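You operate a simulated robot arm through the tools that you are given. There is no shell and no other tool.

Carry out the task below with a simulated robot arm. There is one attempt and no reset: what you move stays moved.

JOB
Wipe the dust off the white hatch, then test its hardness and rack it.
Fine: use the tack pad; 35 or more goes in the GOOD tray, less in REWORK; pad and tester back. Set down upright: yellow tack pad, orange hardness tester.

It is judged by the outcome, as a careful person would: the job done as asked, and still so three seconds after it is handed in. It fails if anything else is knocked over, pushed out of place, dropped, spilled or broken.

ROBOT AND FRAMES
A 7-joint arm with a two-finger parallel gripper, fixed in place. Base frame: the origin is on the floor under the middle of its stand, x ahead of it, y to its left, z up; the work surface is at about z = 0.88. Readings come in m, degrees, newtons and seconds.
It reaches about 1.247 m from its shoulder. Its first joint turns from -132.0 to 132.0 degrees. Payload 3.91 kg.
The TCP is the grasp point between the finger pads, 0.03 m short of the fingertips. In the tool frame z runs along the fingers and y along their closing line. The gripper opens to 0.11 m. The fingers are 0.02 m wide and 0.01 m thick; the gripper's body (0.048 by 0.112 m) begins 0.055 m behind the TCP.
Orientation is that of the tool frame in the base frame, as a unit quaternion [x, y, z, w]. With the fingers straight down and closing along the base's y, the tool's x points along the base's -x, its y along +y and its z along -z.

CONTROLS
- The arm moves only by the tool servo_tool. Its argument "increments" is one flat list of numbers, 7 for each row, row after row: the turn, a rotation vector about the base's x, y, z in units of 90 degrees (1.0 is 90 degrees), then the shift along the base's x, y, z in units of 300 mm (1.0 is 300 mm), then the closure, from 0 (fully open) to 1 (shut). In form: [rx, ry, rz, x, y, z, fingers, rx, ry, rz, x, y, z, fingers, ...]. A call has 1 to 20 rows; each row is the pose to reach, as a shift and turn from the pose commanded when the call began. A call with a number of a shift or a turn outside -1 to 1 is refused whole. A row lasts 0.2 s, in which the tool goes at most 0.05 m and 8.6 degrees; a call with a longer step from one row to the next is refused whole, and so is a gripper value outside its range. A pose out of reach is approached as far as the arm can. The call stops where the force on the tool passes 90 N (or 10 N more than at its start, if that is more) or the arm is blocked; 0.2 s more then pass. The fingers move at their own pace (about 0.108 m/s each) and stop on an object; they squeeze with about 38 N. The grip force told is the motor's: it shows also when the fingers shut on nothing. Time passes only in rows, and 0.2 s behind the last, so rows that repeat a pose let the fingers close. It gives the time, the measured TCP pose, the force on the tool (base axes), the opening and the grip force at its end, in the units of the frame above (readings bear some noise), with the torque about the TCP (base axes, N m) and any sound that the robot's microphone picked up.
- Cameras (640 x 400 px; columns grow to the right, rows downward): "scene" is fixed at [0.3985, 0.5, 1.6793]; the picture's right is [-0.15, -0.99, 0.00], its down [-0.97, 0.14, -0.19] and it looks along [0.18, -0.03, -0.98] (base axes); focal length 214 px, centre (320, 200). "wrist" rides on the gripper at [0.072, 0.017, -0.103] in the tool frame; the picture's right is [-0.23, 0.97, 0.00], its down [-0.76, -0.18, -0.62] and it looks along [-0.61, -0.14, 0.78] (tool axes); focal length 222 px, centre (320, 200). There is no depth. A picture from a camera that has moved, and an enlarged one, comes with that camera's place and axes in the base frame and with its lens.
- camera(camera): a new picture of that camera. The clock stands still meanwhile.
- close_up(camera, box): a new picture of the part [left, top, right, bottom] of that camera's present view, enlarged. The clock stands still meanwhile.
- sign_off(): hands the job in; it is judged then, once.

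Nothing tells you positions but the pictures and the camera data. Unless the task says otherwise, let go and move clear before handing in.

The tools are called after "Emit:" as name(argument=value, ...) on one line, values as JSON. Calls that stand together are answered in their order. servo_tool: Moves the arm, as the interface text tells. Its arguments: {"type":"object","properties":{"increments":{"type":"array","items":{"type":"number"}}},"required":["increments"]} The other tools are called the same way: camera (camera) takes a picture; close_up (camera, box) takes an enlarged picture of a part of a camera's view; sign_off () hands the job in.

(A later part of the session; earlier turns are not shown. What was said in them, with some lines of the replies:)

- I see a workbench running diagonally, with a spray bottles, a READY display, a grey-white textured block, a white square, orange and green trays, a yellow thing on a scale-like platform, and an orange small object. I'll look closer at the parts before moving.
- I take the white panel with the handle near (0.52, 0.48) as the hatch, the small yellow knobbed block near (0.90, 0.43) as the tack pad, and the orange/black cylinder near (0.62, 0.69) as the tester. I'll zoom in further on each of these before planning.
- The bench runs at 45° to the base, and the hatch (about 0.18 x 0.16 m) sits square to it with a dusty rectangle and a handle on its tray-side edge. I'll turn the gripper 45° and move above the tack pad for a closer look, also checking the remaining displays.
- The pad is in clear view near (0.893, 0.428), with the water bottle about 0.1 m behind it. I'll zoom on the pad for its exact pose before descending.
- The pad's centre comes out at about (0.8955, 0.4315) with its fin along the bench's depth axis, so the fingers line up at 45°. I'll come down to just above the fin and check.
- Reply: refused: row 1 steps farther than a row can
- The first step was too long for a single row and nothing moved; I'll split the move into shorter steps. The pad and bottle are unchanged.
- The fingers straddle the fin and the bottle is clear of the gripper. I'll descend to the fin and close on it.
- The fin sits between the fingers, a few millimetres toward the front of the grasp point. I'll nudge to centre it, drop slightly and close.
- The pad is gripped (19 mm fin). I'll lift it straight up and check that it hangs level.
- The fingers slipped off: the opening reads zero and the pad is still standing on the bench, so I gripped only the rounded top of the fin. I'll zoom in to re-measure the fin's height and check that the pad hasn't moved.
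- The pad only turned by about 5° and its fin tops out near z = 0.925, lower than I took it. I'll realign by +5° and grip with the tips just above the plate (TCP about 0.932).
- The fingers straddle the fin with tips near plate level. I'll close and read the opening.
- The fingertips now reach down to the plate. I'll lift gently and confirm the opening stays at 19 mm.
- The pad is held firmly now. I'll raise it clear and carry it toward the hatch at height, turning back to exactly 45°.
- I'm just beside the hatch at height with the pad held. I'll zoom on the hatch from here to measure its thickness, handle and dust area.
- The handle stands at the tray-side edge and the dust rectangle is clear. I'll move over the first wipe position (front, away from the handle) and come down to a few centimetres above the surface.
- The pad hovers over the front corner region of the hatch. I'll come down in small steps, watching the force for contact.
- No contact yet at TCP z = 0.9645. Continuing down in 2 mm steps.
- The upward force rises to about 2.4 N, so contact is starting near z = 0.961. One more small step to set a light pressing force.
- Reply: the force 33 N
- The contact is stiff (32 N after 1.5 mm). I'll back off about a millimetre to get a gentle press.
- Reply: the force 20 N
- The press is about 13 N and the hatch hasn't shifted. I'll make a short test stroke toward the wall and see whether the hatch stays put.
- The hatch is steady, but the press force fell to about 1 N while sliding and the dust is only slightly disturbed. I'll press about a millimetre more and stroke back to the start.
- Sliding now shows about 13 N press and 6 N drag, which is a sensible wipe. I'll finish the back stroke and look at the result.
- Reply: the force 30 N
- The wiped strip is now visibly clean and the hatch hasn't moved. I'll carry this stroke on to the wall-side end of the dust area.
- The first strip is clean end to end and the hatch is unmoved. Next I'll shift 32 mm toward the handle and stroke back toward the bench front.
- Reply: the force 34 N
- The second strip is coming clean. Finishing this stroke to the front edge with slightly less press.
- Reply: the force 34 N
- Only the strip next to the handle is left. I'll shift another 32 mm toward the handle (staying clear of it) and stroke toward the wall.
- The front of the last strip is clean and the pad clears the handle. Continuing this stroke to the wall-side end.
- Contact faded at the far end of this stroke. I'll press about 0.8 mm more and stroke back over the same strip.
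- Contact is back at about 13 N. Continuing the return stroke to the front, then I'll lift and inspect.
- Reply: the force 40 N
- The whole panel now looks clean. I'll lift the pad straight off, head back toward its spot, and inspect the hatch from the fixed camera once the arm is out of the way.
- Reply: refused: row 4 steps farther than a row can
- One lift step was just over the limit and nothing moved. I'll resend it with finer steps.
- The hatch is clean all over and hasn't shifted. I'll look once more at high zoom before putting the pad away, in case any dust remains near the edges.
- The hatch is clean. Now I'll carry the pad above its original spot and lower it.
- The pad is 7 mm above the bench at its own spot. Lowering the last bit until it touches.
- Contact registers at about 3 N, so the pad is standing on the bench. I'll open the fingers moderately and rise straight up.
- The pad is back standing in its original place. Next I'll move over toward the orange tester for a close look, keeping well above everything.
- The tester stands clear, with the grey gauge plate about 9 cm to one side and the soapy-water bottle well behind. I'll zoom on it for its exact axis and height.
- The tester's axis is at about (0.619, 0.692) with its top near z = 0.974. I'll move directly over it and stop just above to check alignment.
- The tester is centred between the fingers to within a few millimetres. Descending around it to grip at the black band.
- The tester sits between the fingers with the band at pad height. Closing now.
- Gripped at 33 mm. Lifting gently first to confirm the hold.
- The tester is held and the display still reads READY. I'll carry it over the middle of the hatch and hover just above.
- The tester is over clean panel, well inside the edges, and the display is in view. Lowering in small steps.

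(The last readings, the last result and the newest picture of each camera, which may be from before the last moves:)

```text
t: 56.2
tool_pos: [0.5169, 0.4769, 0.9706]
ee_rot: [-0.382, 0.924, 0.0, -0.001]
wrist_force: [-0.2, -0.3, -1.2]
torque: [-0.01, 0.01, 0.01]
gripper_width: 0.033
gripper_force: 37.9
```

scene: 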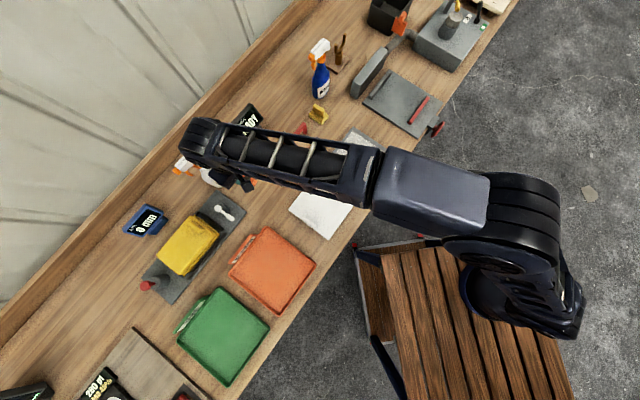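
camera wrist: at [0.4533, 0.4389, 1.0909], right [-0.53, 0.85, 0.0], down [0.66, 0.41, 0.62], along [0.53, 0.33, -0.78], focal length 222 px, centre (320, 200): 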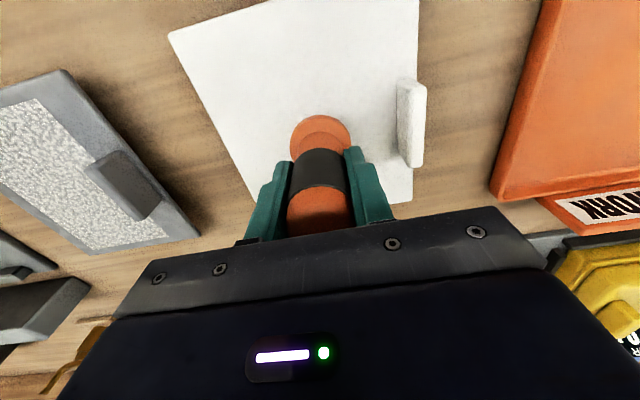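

No contact yet at z = 0.9706. Continuing down 1.5 mm at a time.

Emit:
servo_tool(increments=[0, 0, 0, 0, 0, -0.005, 1, 0, 0, 0, 0, 0, -0.005, 1])

Emit:
close_up(camera="scene", box=[220, 95, 270, 150])

```text
t: 56.8
tool_pos: [0.5156, 0.477, 0.9694]
ee_rot: [-0.383, 0.924, 0.0, 0.001]
wrist_force: [0.9, -3.2, 13.5]
torque: [-0.19, 0.04, 0.01]
gripper_width: 0.0328
gripper_force: 37.5
```

```text
7.27 times, centred on (245, 122) of scene
camera zoom: at [0.3985, 0.5, 1.6793], right [-0.15, -0.99, 0.0], down [-0.97, 0.14, -0.19], along [0.18, -0.03, -0.98], focal length 1560 px, centre (866, 764)
```

zoom: 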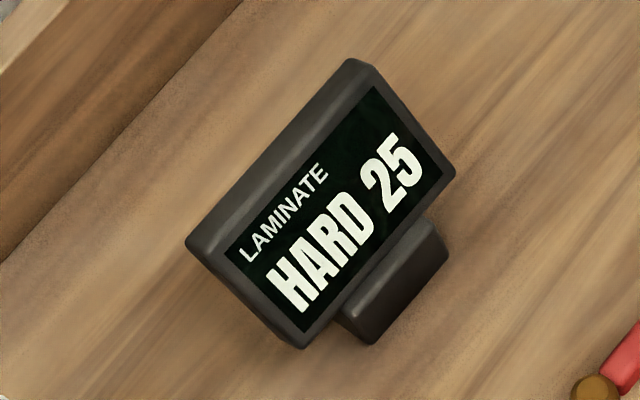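

The display now shows "HARD 25". I'll hold still for a moment and re-read to make sure the value is settled.

Emit:
servo_tool(increments=[0, 0, 0, 0, 0, 0, 1, 0, 0, 0, 0, 0, 0, 1, 0, 0, 0, 0, 0, 0, 1, 0, 0, 0, 0, 0, 0, 1, 0, 0, 0, 0, 0, 0, 1])

Emit:
close_up(camera="scene", box=[220, 95, 270, 150])

Emit:
camera(camera="wrist")

```text
t: 58.0
tool_pos: [0.5166, 0.4763, 0.9694]
ee_rot: [-0.383, 0.924, 0.002, 0.001]
wrist_force: [2.1, 0.3, 22.9]
torque: [0.03, -0.13, 0.01]
gripper_width: 0.0334
gripper_force: 38.0
```

```text
7.27 times, centred on (245, 122) of scene
camera zoom: at [0.3985, 0.5, 1.6793], right [-0.15, -0.99, 0.0], down [-0.97, 0.14, -0.19], along [0.18, -0.03, -0.98], focal length 1560 px, centre (866, 764)
```

zoom: 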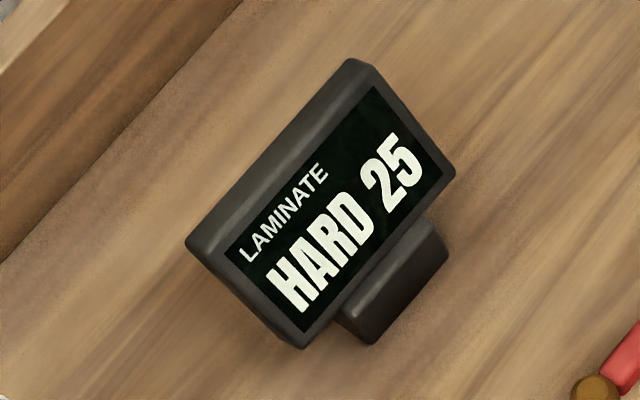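

```text
taken
camera wrist: at [0.4537, 0.4386, 1.0732], right [-0.53, 0.85, 0.0], down [0.66, 0.41, 0.62], along [0.53, 0.33, -0.78], focal length 222 px, centre (320, 200)
```

wrist: 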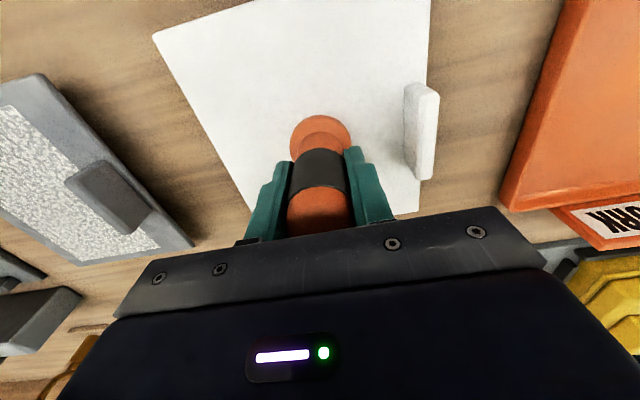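

The reading is stable at 25, which is below 35, so the hatch goes to the REWORK (orange) tray. First I'll lift the tester and return it to its spot.

Emit:
servo_tool(increments=[0, 0, 0, 0, 0, 0.05, 1, 0, 0, 0, 0, 0, 0.15, 1, 0, 0, 0, 0, 0, 0.27, 1, 0, 0, 0, 0, 0, 0.36, 1, 0, 0, 0, 0.0573, 0.12, 0.36, 1, 0, 0, 0, 0.1146, 0.24, 0.36, 1, 0, 0, 0, 0.1719, 0.361, 0.36, 1, 0, 0, 0, 0.2291, 0.481, 0.36, 1, 0, 0, 0, 0.2864, 0.602, 0.36, 1, 0, 0, 0, 0.3437, 0.722, 0.36, 1, 0, 0, 0, 0.3437, 0.722, 0.36, 1])

Emit:
camera(camera="wrist")

Emit:
camera(camera="scene")

```text
t: 60.4
tool_pos: [0.6184, 0.6934, 1.0759]
ee_rot: [-0.382, 0.924, 0.001, 0.0]
wrist_force: [0.7, 0.2, -1.9]
torque: [0.01, 0.0, -0.02]
gripper_width: 0.033
gripper_force: 37.9
```

```text
taken
camera wrist: at [0.5564, 0.6547, 1.1801], right [-0.53, 0.85, 0.0], down [0.66, 0.41, 0.62], along [0.53, 0.33, -0.78], focal length 222 px, centre (320, 200)
```

wrist: 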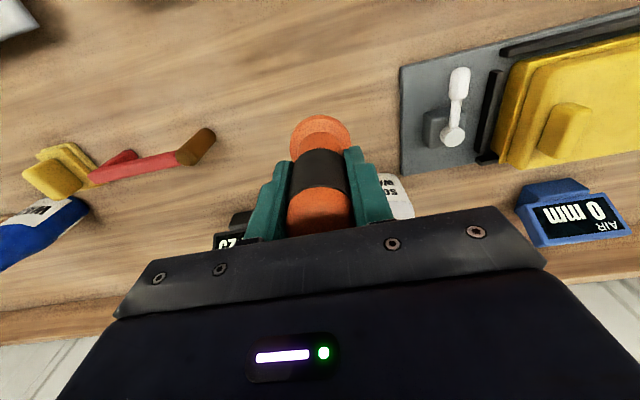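

```text
taken
```

scene: 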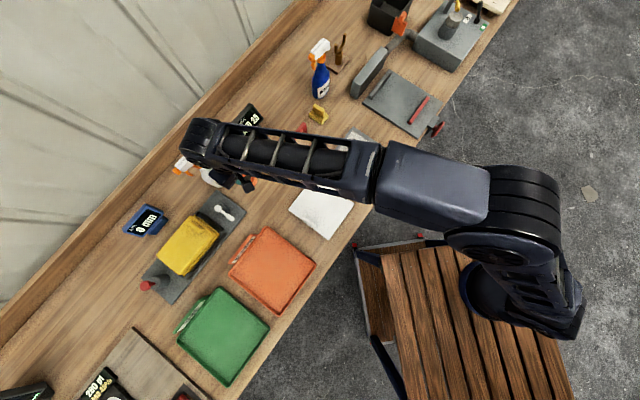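

The tester is back above its spot. Lowering to a few millimetres above the bench, then easing down.

Emit:
servo_tool(increments=[0, 0, 0, 0, 0, -0.12, 1, 0, 0, 0, 0, 0, -0.24, 1, 0, 0, 0, 0, 0, -0.34, 1, 0, 0, 0, 0, 0, -0.41, 1, 0, 0, 0, 0, 0, -0.438, 1, 0, 0, 0, 0, 0, -0.446, 1, 0, 0, 0, 0, 0, -0.446, 1])

```text
t: 62.0
tool_pos: [0.6198, 0.6946, 0.9424]
ee_rot: [-0.382, 0.924, 0.001, 0.0]
wrist_force: [-0.3, 0.9, -1.7]
torque: [0.02, -0.04, 0.02]
gripper_width: 0.033
gripper_force: 38.1
```

Emit:
servo_tool(increments=[0, 0, 0, 0, 0, -0.004, 1, 0, 0, 0, 0, 0, -0.004, 1])

```text
t: 62.6
tool_pos: [0.6214, 0.6946, 0.9417]
ee_rot: [-0.383, 0.924, 0.0, 0.0]
wrist_force: [0.4, -0.2, -2.2]
torque: [-0.02, 0.01, 0.02]
gripper_width: 0.0327
gripper_force: 38.3
```

Emit:
servo_tool(increments=[0, 0, 0, 0, 0, -0.003, 1, 0, 0, 0, 0, 0, -0.003, 1])

```text
t: 63.2
tool_pos: [0.6196, 0.6937, 0.9408]
ee_rot: [-0.382, 0.924, 0.0, -0.001]
wrist_force: [0.3, 0.8, -0.2]
torque: [-0.01, -0.03, -0.02]
gripper_width: 0.0329
gripper_force: 37.7
```

Emit:
servo_tool(increments=[0, 0, 0, 0, 0, -0.002, 1, 0, 0, 0, 0, 0, -0.002, 1])

```text
t: 63.8
tool_pos: [0.6198, 0.6934, 0.9411]
ee_rot: [-0.383, 0.924, 0.002, 0.0]
wrist_force: [-1.5, -2.2, 8.2]
torque: [-0.17, 0.12, 0.0]
gripper_width: 0.0332
gripper_force: 37.8
```

The tester rests on the bench (8 N). Opening and rising straight up.

Emit:
servo_tool(increments=[0, 0, 0, 0, 0, 0.002, 1, 0, 0, 0, 0, 0, 0.002, 0.6, 0, 0, 0, 0, 0, 0.002, 0.45, 0, 0, 0, 0, 0, 0.002, 0.27, 0, 0, 0, 0, 0, 0.002, 0.27, 0, 0, 0, 0, 0, 0.1, 0.27, 0, 0, 0, 0, 0, 0.22, 0.27, 0, 0, 0, 0, 0, 0.36, 0.27, 0, 0, 0, 0, 0, 0.5, 0.27, 0, 0, 0, 0, 0, 0.6, 0.27, 0, 0, 0, 0, 0, 0.6, 0.27])

Emit:
camera(camera="wrist")

Emit:
camera(camera="scene")

```text
t: 66.2
tool_pos: [0.6196, 0.6955, 1.1219]
ee_rot: [-0.382, 0.924, 0.0, 0.0]
wrist_force: [-0.3, 0.8, 0.6]
torque: [-0.01, 0.02, -0.01]
gripper_width: 0.0803
gripper_force: 0.0
```

```text
taken
camera wrist: at [0.5564, 0.6564, 1.2249], right [-0.53, 0.85, 0.0], down [0.66, 0.41, 0.62], along [0.53, 0.33, -0.78], focal length 222 px, centre (320, 200)
```

wrist: 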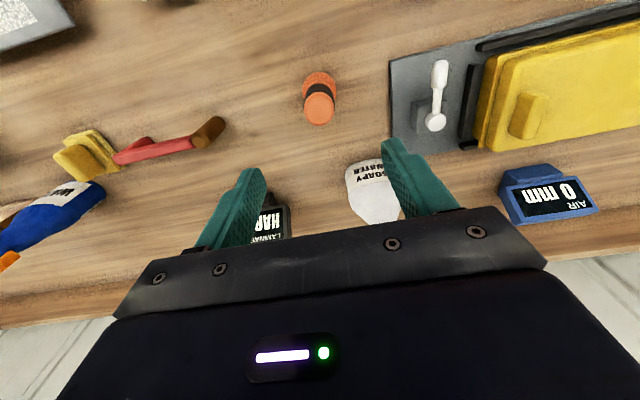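

```text
taken
```

scene: 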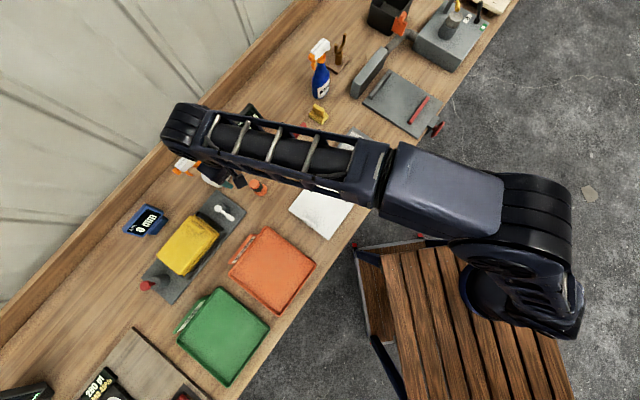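

The tester stands upright back at its place. Now I'll move above the hatch's handle to measure it before grasping.

Emit:
servo_tool(increments=[0, 0, 0, -0.0927, -0.098, 0, 0.45, 0, 0, 0, -0.1853, -0.196, 0, 0.45, 0, 0, 0, -0.278, -0.294, 0, 0.45, 0, 0, 0, -0.3707, -0.392, 0, 0.45, 0, 0, 0, -0.4633, -0.49, 0, 0.45, 0, 0, 0, -0.556, -0.588, 0, 0.45, 0, 0, 0, -0.556, -0.588, -0.1, 0.45, 0, 0, 0, -0.556, -0.588, -0.2, 0.45, 0, 0, 0, -0.556, -0.588, -0.2, 0.45])

Emit:
camera(camera="wrist")

Emit:
close_up(camera="scene", box=[235, 165, 280, 205])

```text
t: 68.2
tool_pos: [0.4537, 0.5183, 1.0599]
ee_rot: [-0.383, 0.924, 0.0, -0.001]
wrist_force: [0.0, -0.3, -1.3]
torque: [-0.02, 0.03, 0.01]
gripper_width: 0.0607
gripper_force: 0.0
```

```text
taken
camera wrist: at [0.3906, 0.4792, 1.1636], right [-0.53, 0.85, 0.0], down [0.66, 0.41, 0.62], along [0.53, 0.33, -0.78], focal length 222 px, centre (320, 200)
```

wrist: 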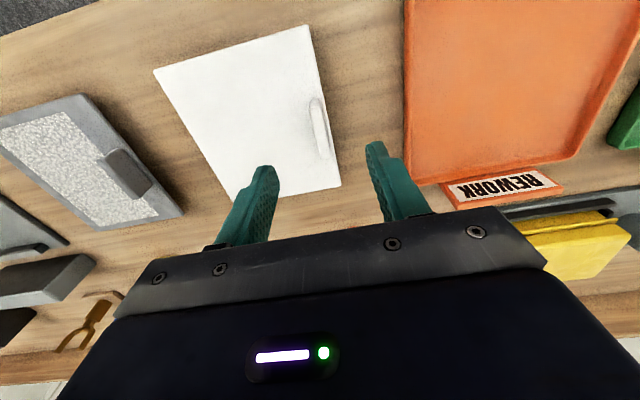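

```text
10.00 times, centred on (258, 185) of scene
camera zoom: at [0.3985, 0.5, 1.6793], right [-0.15, -0.99, 0.0], down [-0.97, 0.14, -0.19], along [0.18, -0.03, -0.98], focal length 2145 px, centre (945, 350)
```

zoom: 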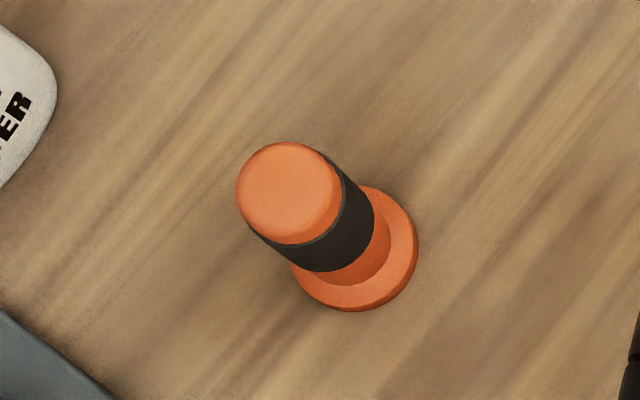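

Emit:
close_up(camera="wrist", box=[270, 70, 370, 200])

Emit:
close_up(camera="wrist", box=[140, 0, 460, 200])

Emit:
close_up(camera="scene", box=[281, 170, 361, 245])

```text
3.08 times, centred on (320, 135) of wrist
camera zoom: at [0.3906, 0.4792, 1.1636], right [-0.53, 0.85, 0.0], down [0.66, 0.41, 0.62], along [0.53, 0.33, -0.78], focal length 684 px, centre (320, 400)
```

zoom: 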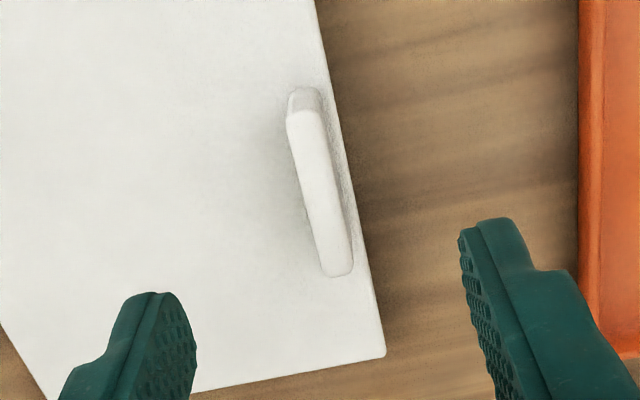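

```text
2.00 times, centred on (300, 100) of wrist
camera zoom: at [0.3906, 0.4792, 1.1636], right [-0.53, 0.85, 0.0], down [0.66, 0.41, 0.62], along [0.53, 0.33, -0.78], focal length 444 px, centre (360, 400)
```

zoom: 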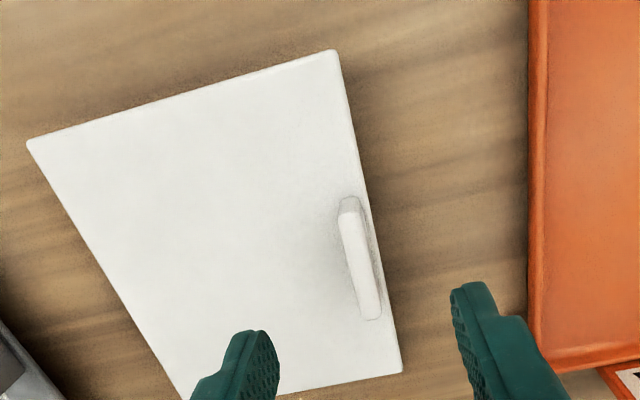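

```text
5.33 times, centred on (321, 208) of scene
camera zoom: at [0.3985, 0.5, 1.6793], right [-0.15, -0.99, 0.0], down [-0.97, 0.14, -0.19], along [0.18, -0.03, -0.98], focal length 1144 px, centre (315, 160)
```

zoom: 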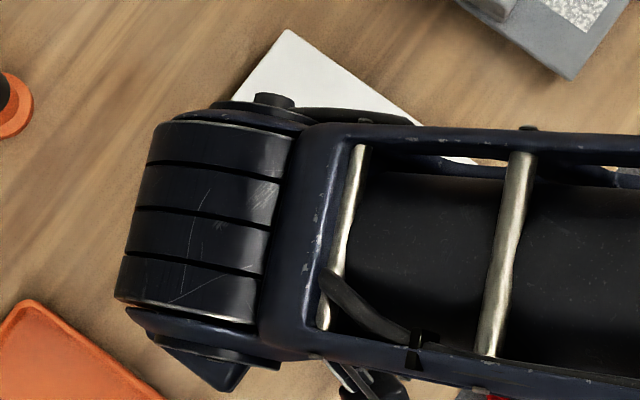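

The handle's centre comes out near (0.466, 0.528) with its top around z = 0.945, about 11 mm thick. I'll move above it and stop just over the top to check alignment.

Emit:
servo_tool(increments=[0, 0, 0, 0.04, 0.037, 0, 0.45, 0, 0, 0, 0.04, 0.037, -0.12, 0.45, 0, 0, 0, 0.04, 0.037, -0.235, 0.45, 0, 0, 0, 0.04, 0.037, -0.235, 0.45])

Emit:
close_up(camera="wrist", box=[180, 50, 460, 230])

```text
t: 69.2
tool_pos: [0.465, 0.5294, 0.9889]
ee_rot: [-0.383, 0.924, 0.001, 0.0]
wrist_force: [-0.5, 0.3, -1.7]
torque: [0.0, 0.0, -0.04]
gripper_width: 0.0607
gripper_force: 0.1
```

```text
2.22 times, centred on (320, 140) of wrist
camera zoom: at [0.4019, 0.4904, 1.093], right [-0.53, 0.85, 0.0], down [0.66, 0.41, 0.62], along [0.53, 0.33, -0.78], focal length 494 px, centre (320, 333)
```

zoom: 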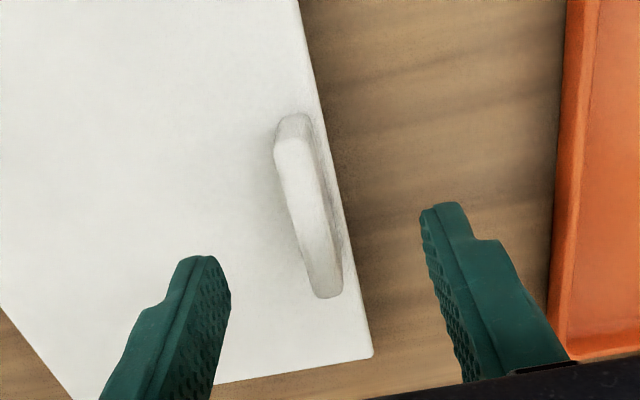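

The handle is centred between the fingers. Descending to grip it with tips a few millimetres above the panel.

Emit:
servo_tool(increments=[0, 0, 0, -0.006, -0.006, -0.06, 0.45, 0, 0, 0, -0.006, -0.006, -0.11, 0.45, 0, 0, 0, -0.006, -0.006, -0.14, 0.45, 0, 0, 0, -0.006, -0.006, -0.154, 0.45, 0, 0, 0, -0.006, -0.006, -0.154, 0.45])

Emit:
close_up(camera="wrist", box=[180, 50, 460, 230])

```text
t: 70.4
tool_pos: [0.4636, 0.528, 0.9434]
ee_rot: [-0.383, 0.924, 0.0, -0.001]
wrist_force: [-0.7, -1.1, -0.1]
torque: [-0.02, -0.01, -0.01]
gripper_width: 0.0604
gripper_force: 0.0
```

```text
2.22 times, centred on (320, 140) of wrist
camera zoom: at [0.4003, 0.4885, 1.0475], right [-0.53, 0.85, 0.0], down [0.66, 0.41, 0.62], along [0.53, 0.33, -0.78], focal length 494 px, centre (320, 333)
```

zoom: 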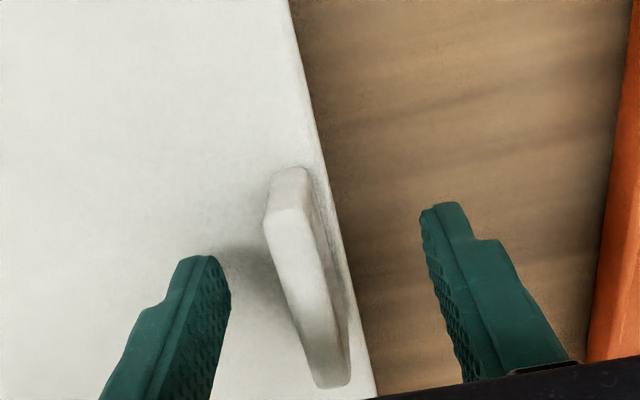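

The handle stands between the fingers. Closing on it.

Emit:
servo_tool(increments=[0, 0, 0, 0, 0, 0, 0.6, 0, 0, 0, 0, 0, 0, 0.75, 0, 0, 0, 0, 0, 0, 0.9, 0, 0, 0, 0, 0, 0, 1, 0, 0, 0, 0, 0, 0, 1, 0, 0, 0, 0, 0, 0, 1])

Emit:
close_up(camera="wrist", box=[180, 50, 460, 230])

Emit:
close_up(camera="scene", box=[225, 165, 365, 275])

```text
t: 71.8
tool_pos: [0.4635, 0.5286, 0.9433]
ee_rot: [-0.382, 0.924, 0.0, -0.001]
wrist_force: [0.4, -0.3, 0.7]
torque: [0.0, -0.01, 0.0]
gripper_width: 0.0118
gripper_force: 38.1
```

```text
2.22 times, centred on (320, 140) of wrist
camera zoom: at [0.4003, 0.4884, 1.0476], right [-0.53, 0.85, 0.0], down [0.66, 0.41, 0.62], along [0.53, 0.33, -0.78], focal length 494 px, centre (320, 333)
```

zoom: 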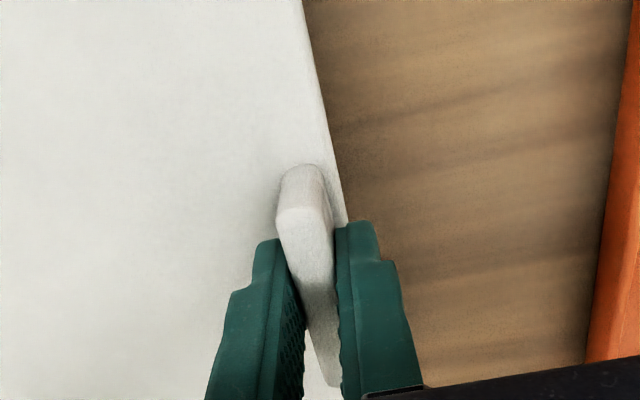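

```text
3.64 times, centred on (295, 220) of scene
camera zoom: at [0.3985, 0.5, 1.6793], right [-0.15, -0.99, 0.0], down [-0.97, 0.14, -0.19], along [0.18, -0.03, -0.98], focal length 780 px, centre (411, 127)
```

zoom: 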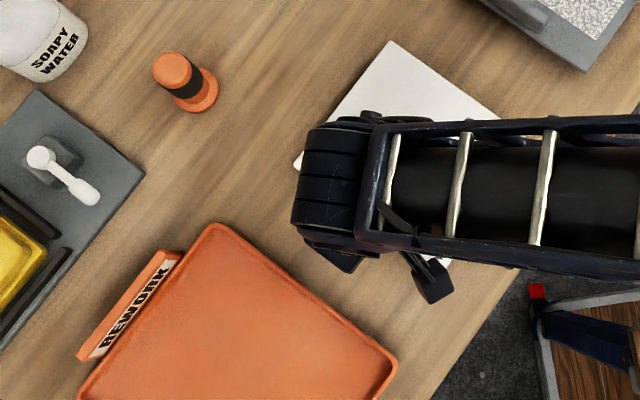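

The handle is gripped at 12 mm. I'll lift a little and check weight and tilt.

Emit:
servo_tool(increments=[0, 0, 0, 0, 0, 0.015, 1, 0, 0, 0, 0, 0, 0.035, 1, 0, 0, 0, 0, 0, 0.06, 1, 0, 0, 0, 0, 0, 0.1, 1, 0, 0, 0, 0, 0, 0.1, 1])

Emit:
camera(camera="wrist")

Emit:
close_up(camera="scene", box=[225, 165, 365, 275])

```text
t: 73.0
tool_pos: [0.4637, 0.528, 0.9727]
ee_rot: [-0.382, 0.924, -0.001, 0.0]
wrist_force: [-0.5, 0.8, -2.8]
torque: [0.09, 0.1, -0.02]
gripper_width: 0.0115
gripper_force: 38.3
```

```text
taken
camera wrist: at [0.4002, 0.4883, 1.0774], right [-0.53, 0.85, 0.0], down [0.66, 0.41, 0.62], along [0.53, 0.33, -0.78], focal length 222 px, centre (320, 200)
```

wrist: 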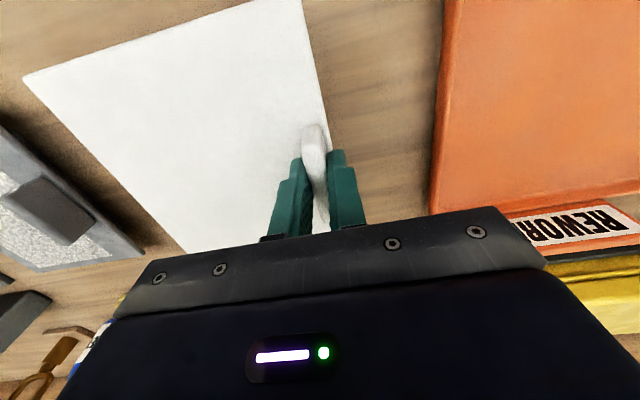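

```text
3.64 times, centred on (295, 220) of scene
camera zoom: at [0.3985, 0.5, 1.6793], right [-0.15, -0.99, 0.0], down [-0.97, 0.14, -0.19], along [0.18, -0.03, -0.98], focal length 780 px, centre (411, 127)
```

zoom: 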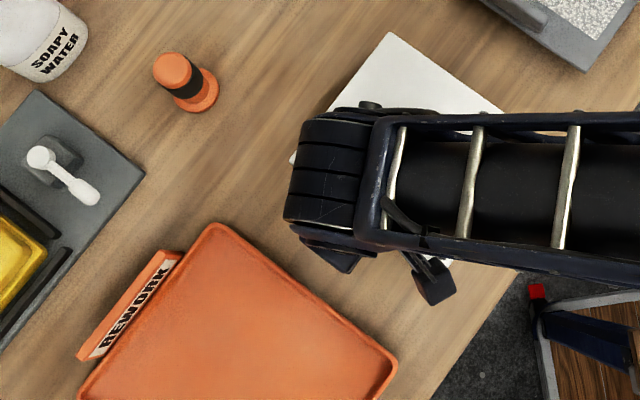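

The hatch lifts level (about 2.8 N). I'll raise it clear of the tray rims and carry it over the orange REWORK tray, keeping its orientation.

Emit:
servo_tool(increments=[0, 0, 0, 0, 0, 0.1, 1, 0, 0, 0, 0, 0, 0.19, 1, 0, 0, 0, -0.08, 0.0835, 0.19, 1, 0, 0, 0, -0.16, 0.167, 0.19, 1, 0, 0, 0, -0.24, 0.2505, 0.19, 1, 0, 0, 0, -0.32, 0.334, 0.19, 1, 0, 0, 0, -0.4, 0.4175, 0.19, 1, 0, 0, 0, -0.48, 0.501, 0.19, 1, 0, 0, 0, -0.56, 0.5845, 0.19, 1, 0, 0, 0, -0.641, 0.668, 0.19, 1, 0, 0, 0, -0.641, 0.668, 0.19, 1])

Emit:
camera(camera="wrist")

Emit:
camera(camera="scene")

```text
t: 75.4
tool_pos: [0.2717, 0.7284, 1.0301]
ee_rot: [-0.383, 0.924, 0.001, 0.0]
wrist_force: [0.6, 0.1, -1.4]
torque: [0.06, 0.13, 0.03]
gripper_width: 0.0117
gripper_force: 38.1
```

```text
taken
camera wrist: at [0.2081, 0.6892, 1.1339], right [-0.53, 0.85, 0.0], down [0.66, 0.41, 0.62], along [0.53, 0.33, -0.78], focal length 222 px, centre (320, 200)
```

wrist: 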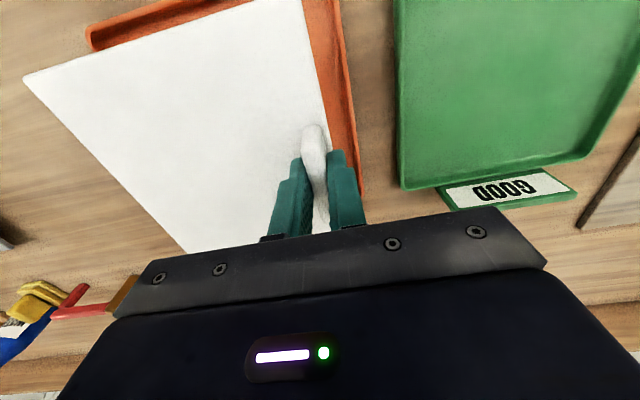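

```text
taken
```

scene: 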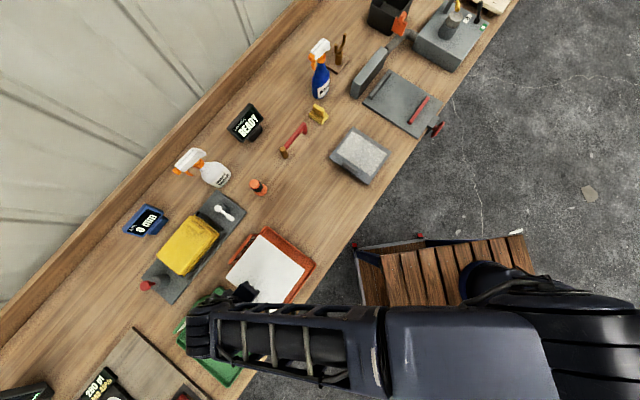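

Emit:
close_up(camera="scene", box=[215, 215, 330, 320])

Emit:
close_up(camera="wrist", box=[10, 0, 410, 260])

```text
3.81 times, centred on (272, 268) of scene
camera zoom: at [0.3985, 0.5, 1.6793], right [-0.15, -0.99, 0.0], down [-0.97, 0.14, -0.19], along [0.18, -0.03, -0.98], focal length 817 px, centre (501, -57)
```

zoom: 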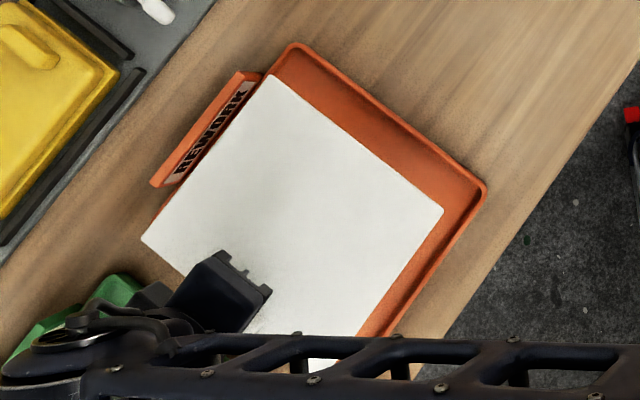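

```text
1.54 times, centred on (210, 130) of wrist
camera zoom: at [0.2081, 0.6892, 1.1339], right [-0.53, 0.85, 0.0], down [0.66, 0.41, 0.62], along [0.53, 0.33, -0.78], focal length 342 px, centre (489, 308)
```

zoom: 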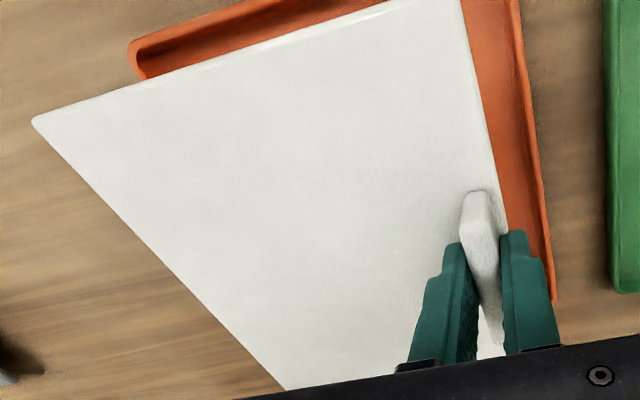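

The hatch hangs level over the REWORK tray; by my measure it's about 4 mm off centre along the bench, which I'll correct while lowering. I'll stop just above the tray floor to check.

Emit:
servo_tool(increments=[0, 0, 0, 0.0092, -0.0092, 0, 1, 0, 0, 0, 0.0092, -0.0092, -0.07, 1, 0, 0, 0, 0.0092, -0.0092, -0.14, 1, 0, 0, 0, 0.0092, -0.0092, -0.2, 1, 0, 0, 0, 0.0092, -0.0092, -0.225, 1, 0, 0, 0, 0.0092, -0.0092, -0.225, 1])

Emit:
close_up(camera="scene", box=[215, 215, 330, 320])

Emit:
camera(camera="wrist")

```text
t: 76.8
tool_pos: [0.274, 0.7249, 0.963]
ee_rot: [-0.382, 0.924, 0.001, 0.0]
wrist_force: [-0.5, -1.0, -2.2]
torque: [0.08, 0.09, -0.01]
gripper_width: 0.0119
gripper_force: 38.3
```

```text
3.81 times, centred on (272, 268) of scene
camera zoom: at [0.3985, 0.5, 1.6793], right [-0.15, -0.99, 0.0], down [-0.97, 0.14, -0.19], along [0.18, -0.03, -0.98], focal length 817 px, centre (501, -57)
```

zoom: 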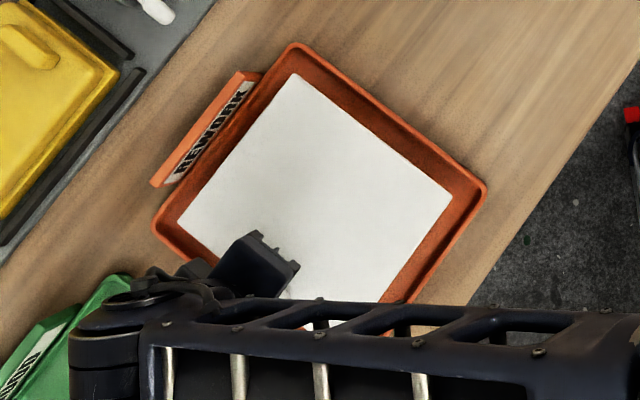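

```text
taken
camera wrist: at [0.2108, 0.6858, 1.0671], right [-0.53, 0.85, 0.0], down [0.66, 0.41, 0.62], along [0.53, 0.33, -0.78], focal length 222 px, centre (320, 200)
```

wrist: 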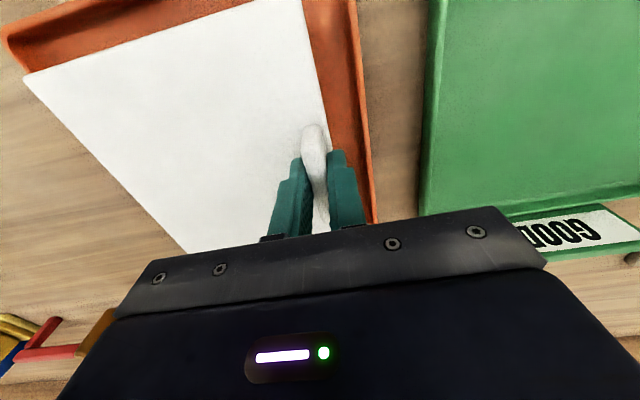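

The hatch sits inside the rim all round. Easing down the last centimetre and a half.

Emit:
servo_tool(increments=[0, 0, 0, 0, 0, -0.015, 1, 0, 0, 0, 0, 0, -0.028, 1, 0, 0, 0, 0, 0, -0.033, 1, 0, 0, 0, 0, 0, -0.033, 1])

```text
t: 77.8
tool_pos: [0.2729, 0.7244, 0.9539]
ee_rot: [-0.383, 0.924, 0.0, 0.0]
wrist_force: [-0.1, 0.5, -2.0]
torque: [0.1, 0.09, 0.0]
gripper_width: 0.0121
gripper_force: 37.9
```

Emit:
servo_tool(increments=[0, 0, 0, 0, 0, -0.006, 1, 0, 0, 0, 0, 0, -0.01, 1, 0, 0, 0, 0, 0, -0.01, 1])

```text
t: 78.6
tool_pos: [0.2727, 0.7244, 0.9516]
ee_rot: [-0.383, 0.924, 0.001, 0.0]
wrist_force: [0.2, -0.8, -1.7]
torque: [0.09, 0.07, 0.01]
gripper_width: 0.0118
gripper_force: 38.4
```

Still hanging free. Continuing down 1.5 mm at a time.

Emit:
servo_tool(increments=[0, 0, 0, 0, 0, -0.005, 1, 0, 0, 0, 0, 0, -0.005, 1])

```text
t: 79.2
tool_pos: [0.2739, 0.724, 0.9501]
ee_rot: [-0.382, 0.924, -0.001, 0.0]
wrist_force: [-0.1, 1.0, 8.7]
torque: [-0.43, 0.28, -0.01]
gripper_width: 0.0116
gripper_force: 38.1
```

The hatch rests on the tray floor (about 9 N). Releasing and rising straight up.

Emit:
servo_tool(increments=[0, 0, 0, 0, 0, 0.002, 1, 0, 0, 0, 0, 0, 0.002, 0.8, 0, 0, 0, 0, 0, 0.002, 0.6, 0, 0, 0, 0, 0, 0.002, 0.55, 0, 0, 0, 0, 0, 0.002, 0.55, 0, 0, 0, 0, 0, 0.05, 0.55, 0, 0, 0, 0, 0, 0.15, 0.55, 0, 0, 0, 0, 0, 0.3, 0.55, 0, 0, 0, 0, 0, 0.45, 0.55, 0, 0, 0, 0, 0, 0.6, 0.55, 0, 0, 0, 0, 0, 0.6, 0.55])

Emit:
camera(camera="wrist")

Emit:
camera(camera="scene")

```text
t: 81.6
tool_pos: [0.272, 0.7252, 1.1279]
ee_rot: [-0.383, 0.924, 0.0, 0.001]
wrist_force: [-0.1, 0.3, -0.5]
torque: [0.0, -0.01, -0.03]
gripper_width: 0.0495
gripper_force: 0.0
```

```text
taken
camera wrist: at [0.2099, 0.686, 1.2323], right [-0.53, 0.85, 0.0], down [0.66, 0.41, 0.62], along [0.53, 0.33, -0.78], focal length 222 px, centre (320, 200)
```

wrist: 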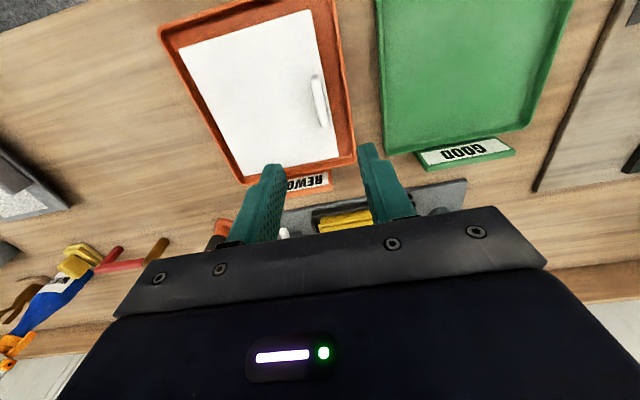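

```text
taken
```

scene: 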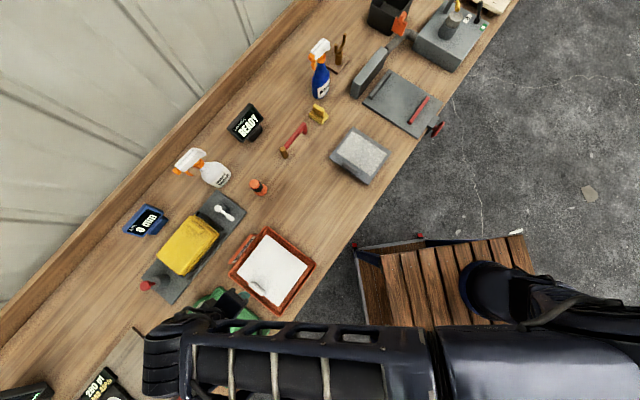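

The hatch lies flat inside the REWORK tray and the display has gone back to READY. I'll move the arm up and clear, then do a final check of everything.

Emit:
servo_tool(increments=[0, 0, 0, 0, 0, 0.14, 0.55, 0, 0, 0, 0, 0, 0.28, 0.55, 0, 0, 0, 0, 0, 0.4, 0.55, 0, 0, 0, 0.08, -0.12, 0.4, 0.55, 0, 0, 0, 0.16, -0.24, 0.4, 0.55, 0, 0, 0, 0.24, -0.36, 0.4, 0.55, 0, 0, 0, 0.32, -0.48, 0.4, 0.55, 0, 0, 0, 0.4, -0.6, 0.4, 0.55, 0, 0, 0, 0.48, -0.72, 0.4, 0.55, 0, 0, 0, 0.56, -0.84, 0.4, 0.55, 0, 0, 0, 0.64, -0.96, 0.4, 0.55, 0, 0, 0, 0.64, -0.96, 0.4, 0.55])

Emit:
camera(camera="scene")

Emit:
close_up(camera="scene", box=[215, 215, 330, 320])

Emit:
close_up(camera="scene", box=[150, 80, 350, 205])

```text
t: 84.2
tool_pos: [0.4659, 0.4365, 1.2497]
ee_rot: [-0.383, 0.924, 0.001, 0.0]
wrist_force: [-0.4, -0.1, 0.2]
torque: [-0.01, 0.0, 0.02]
gripper_width: 0.0494
gripper_force: 0.1
```

```text
taken
```

scene: 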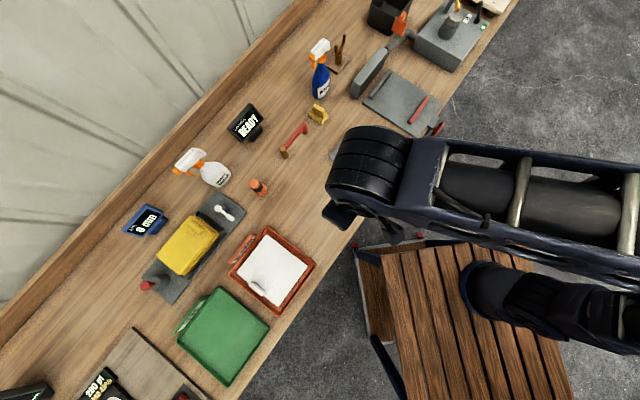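

```text
3.81 times, centred on (272, 268) of scene
camera zoom: at [0.3985, 0.5, 1.6793], right [-0.15, -0.99, 0.0], down [-0.97, 0.14, -0.19], along [0.18, -0.03, -0.98], focal length 817 px, centre (501, -57)
```

zoom: 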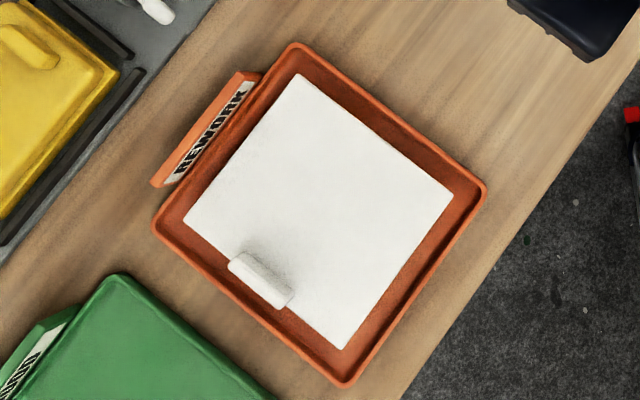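

```text
3.20 times, centred on (250, 142) of scene
camera zoom: at [0.3985, 0.5, 1.6793], right [-0.15, -0.99, 0.0], down [-0.97, 0.14, -0.19], along [0.18, -0.03, -0.98], focal length 686 px, centre (544, 384)
```

zoom: 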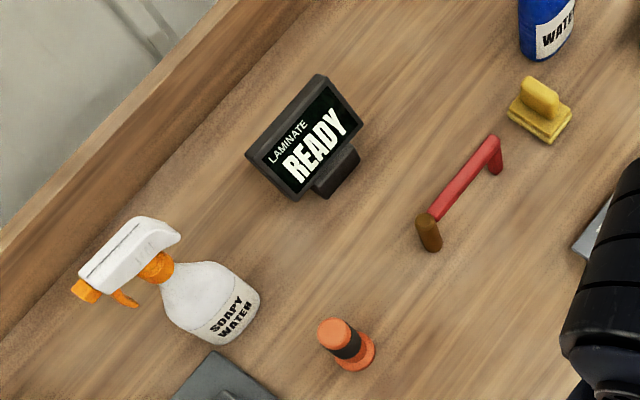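

The clean white hatch lies flat inside the REWORK tray (it read 25, under 35). The tack pad and tester stand upright back in their places, nothing else has moved, and the arm is clear, so I'm handing the job in.

Emit:
sign_off()

```text
The job is handed in.
```

The white hatch is wiped clean, tested and in the REWORK tray. It read "HARD 25", which is below the 35 needed for GOOD. I've handed the job in.

- **Wiping:** I used the yellow tack pad over the whole dusty area. The close-ups afterwards show no dust left.
- **Hardness test:** I pressed the orange tester near the middle of the clean panel. The display stayed at 25 through a hold of about a second.
- **Put back:** The pad and tester are standing upright at their original spots, to within a few millimetres.
- **Slip:** My first grip on the pad slid off its handle and turned it about 5°. It stayed standing, and I set it back square at the end.

Nothing else was moved or knocked over in the final pictures, and the arm is clear of the bench items.
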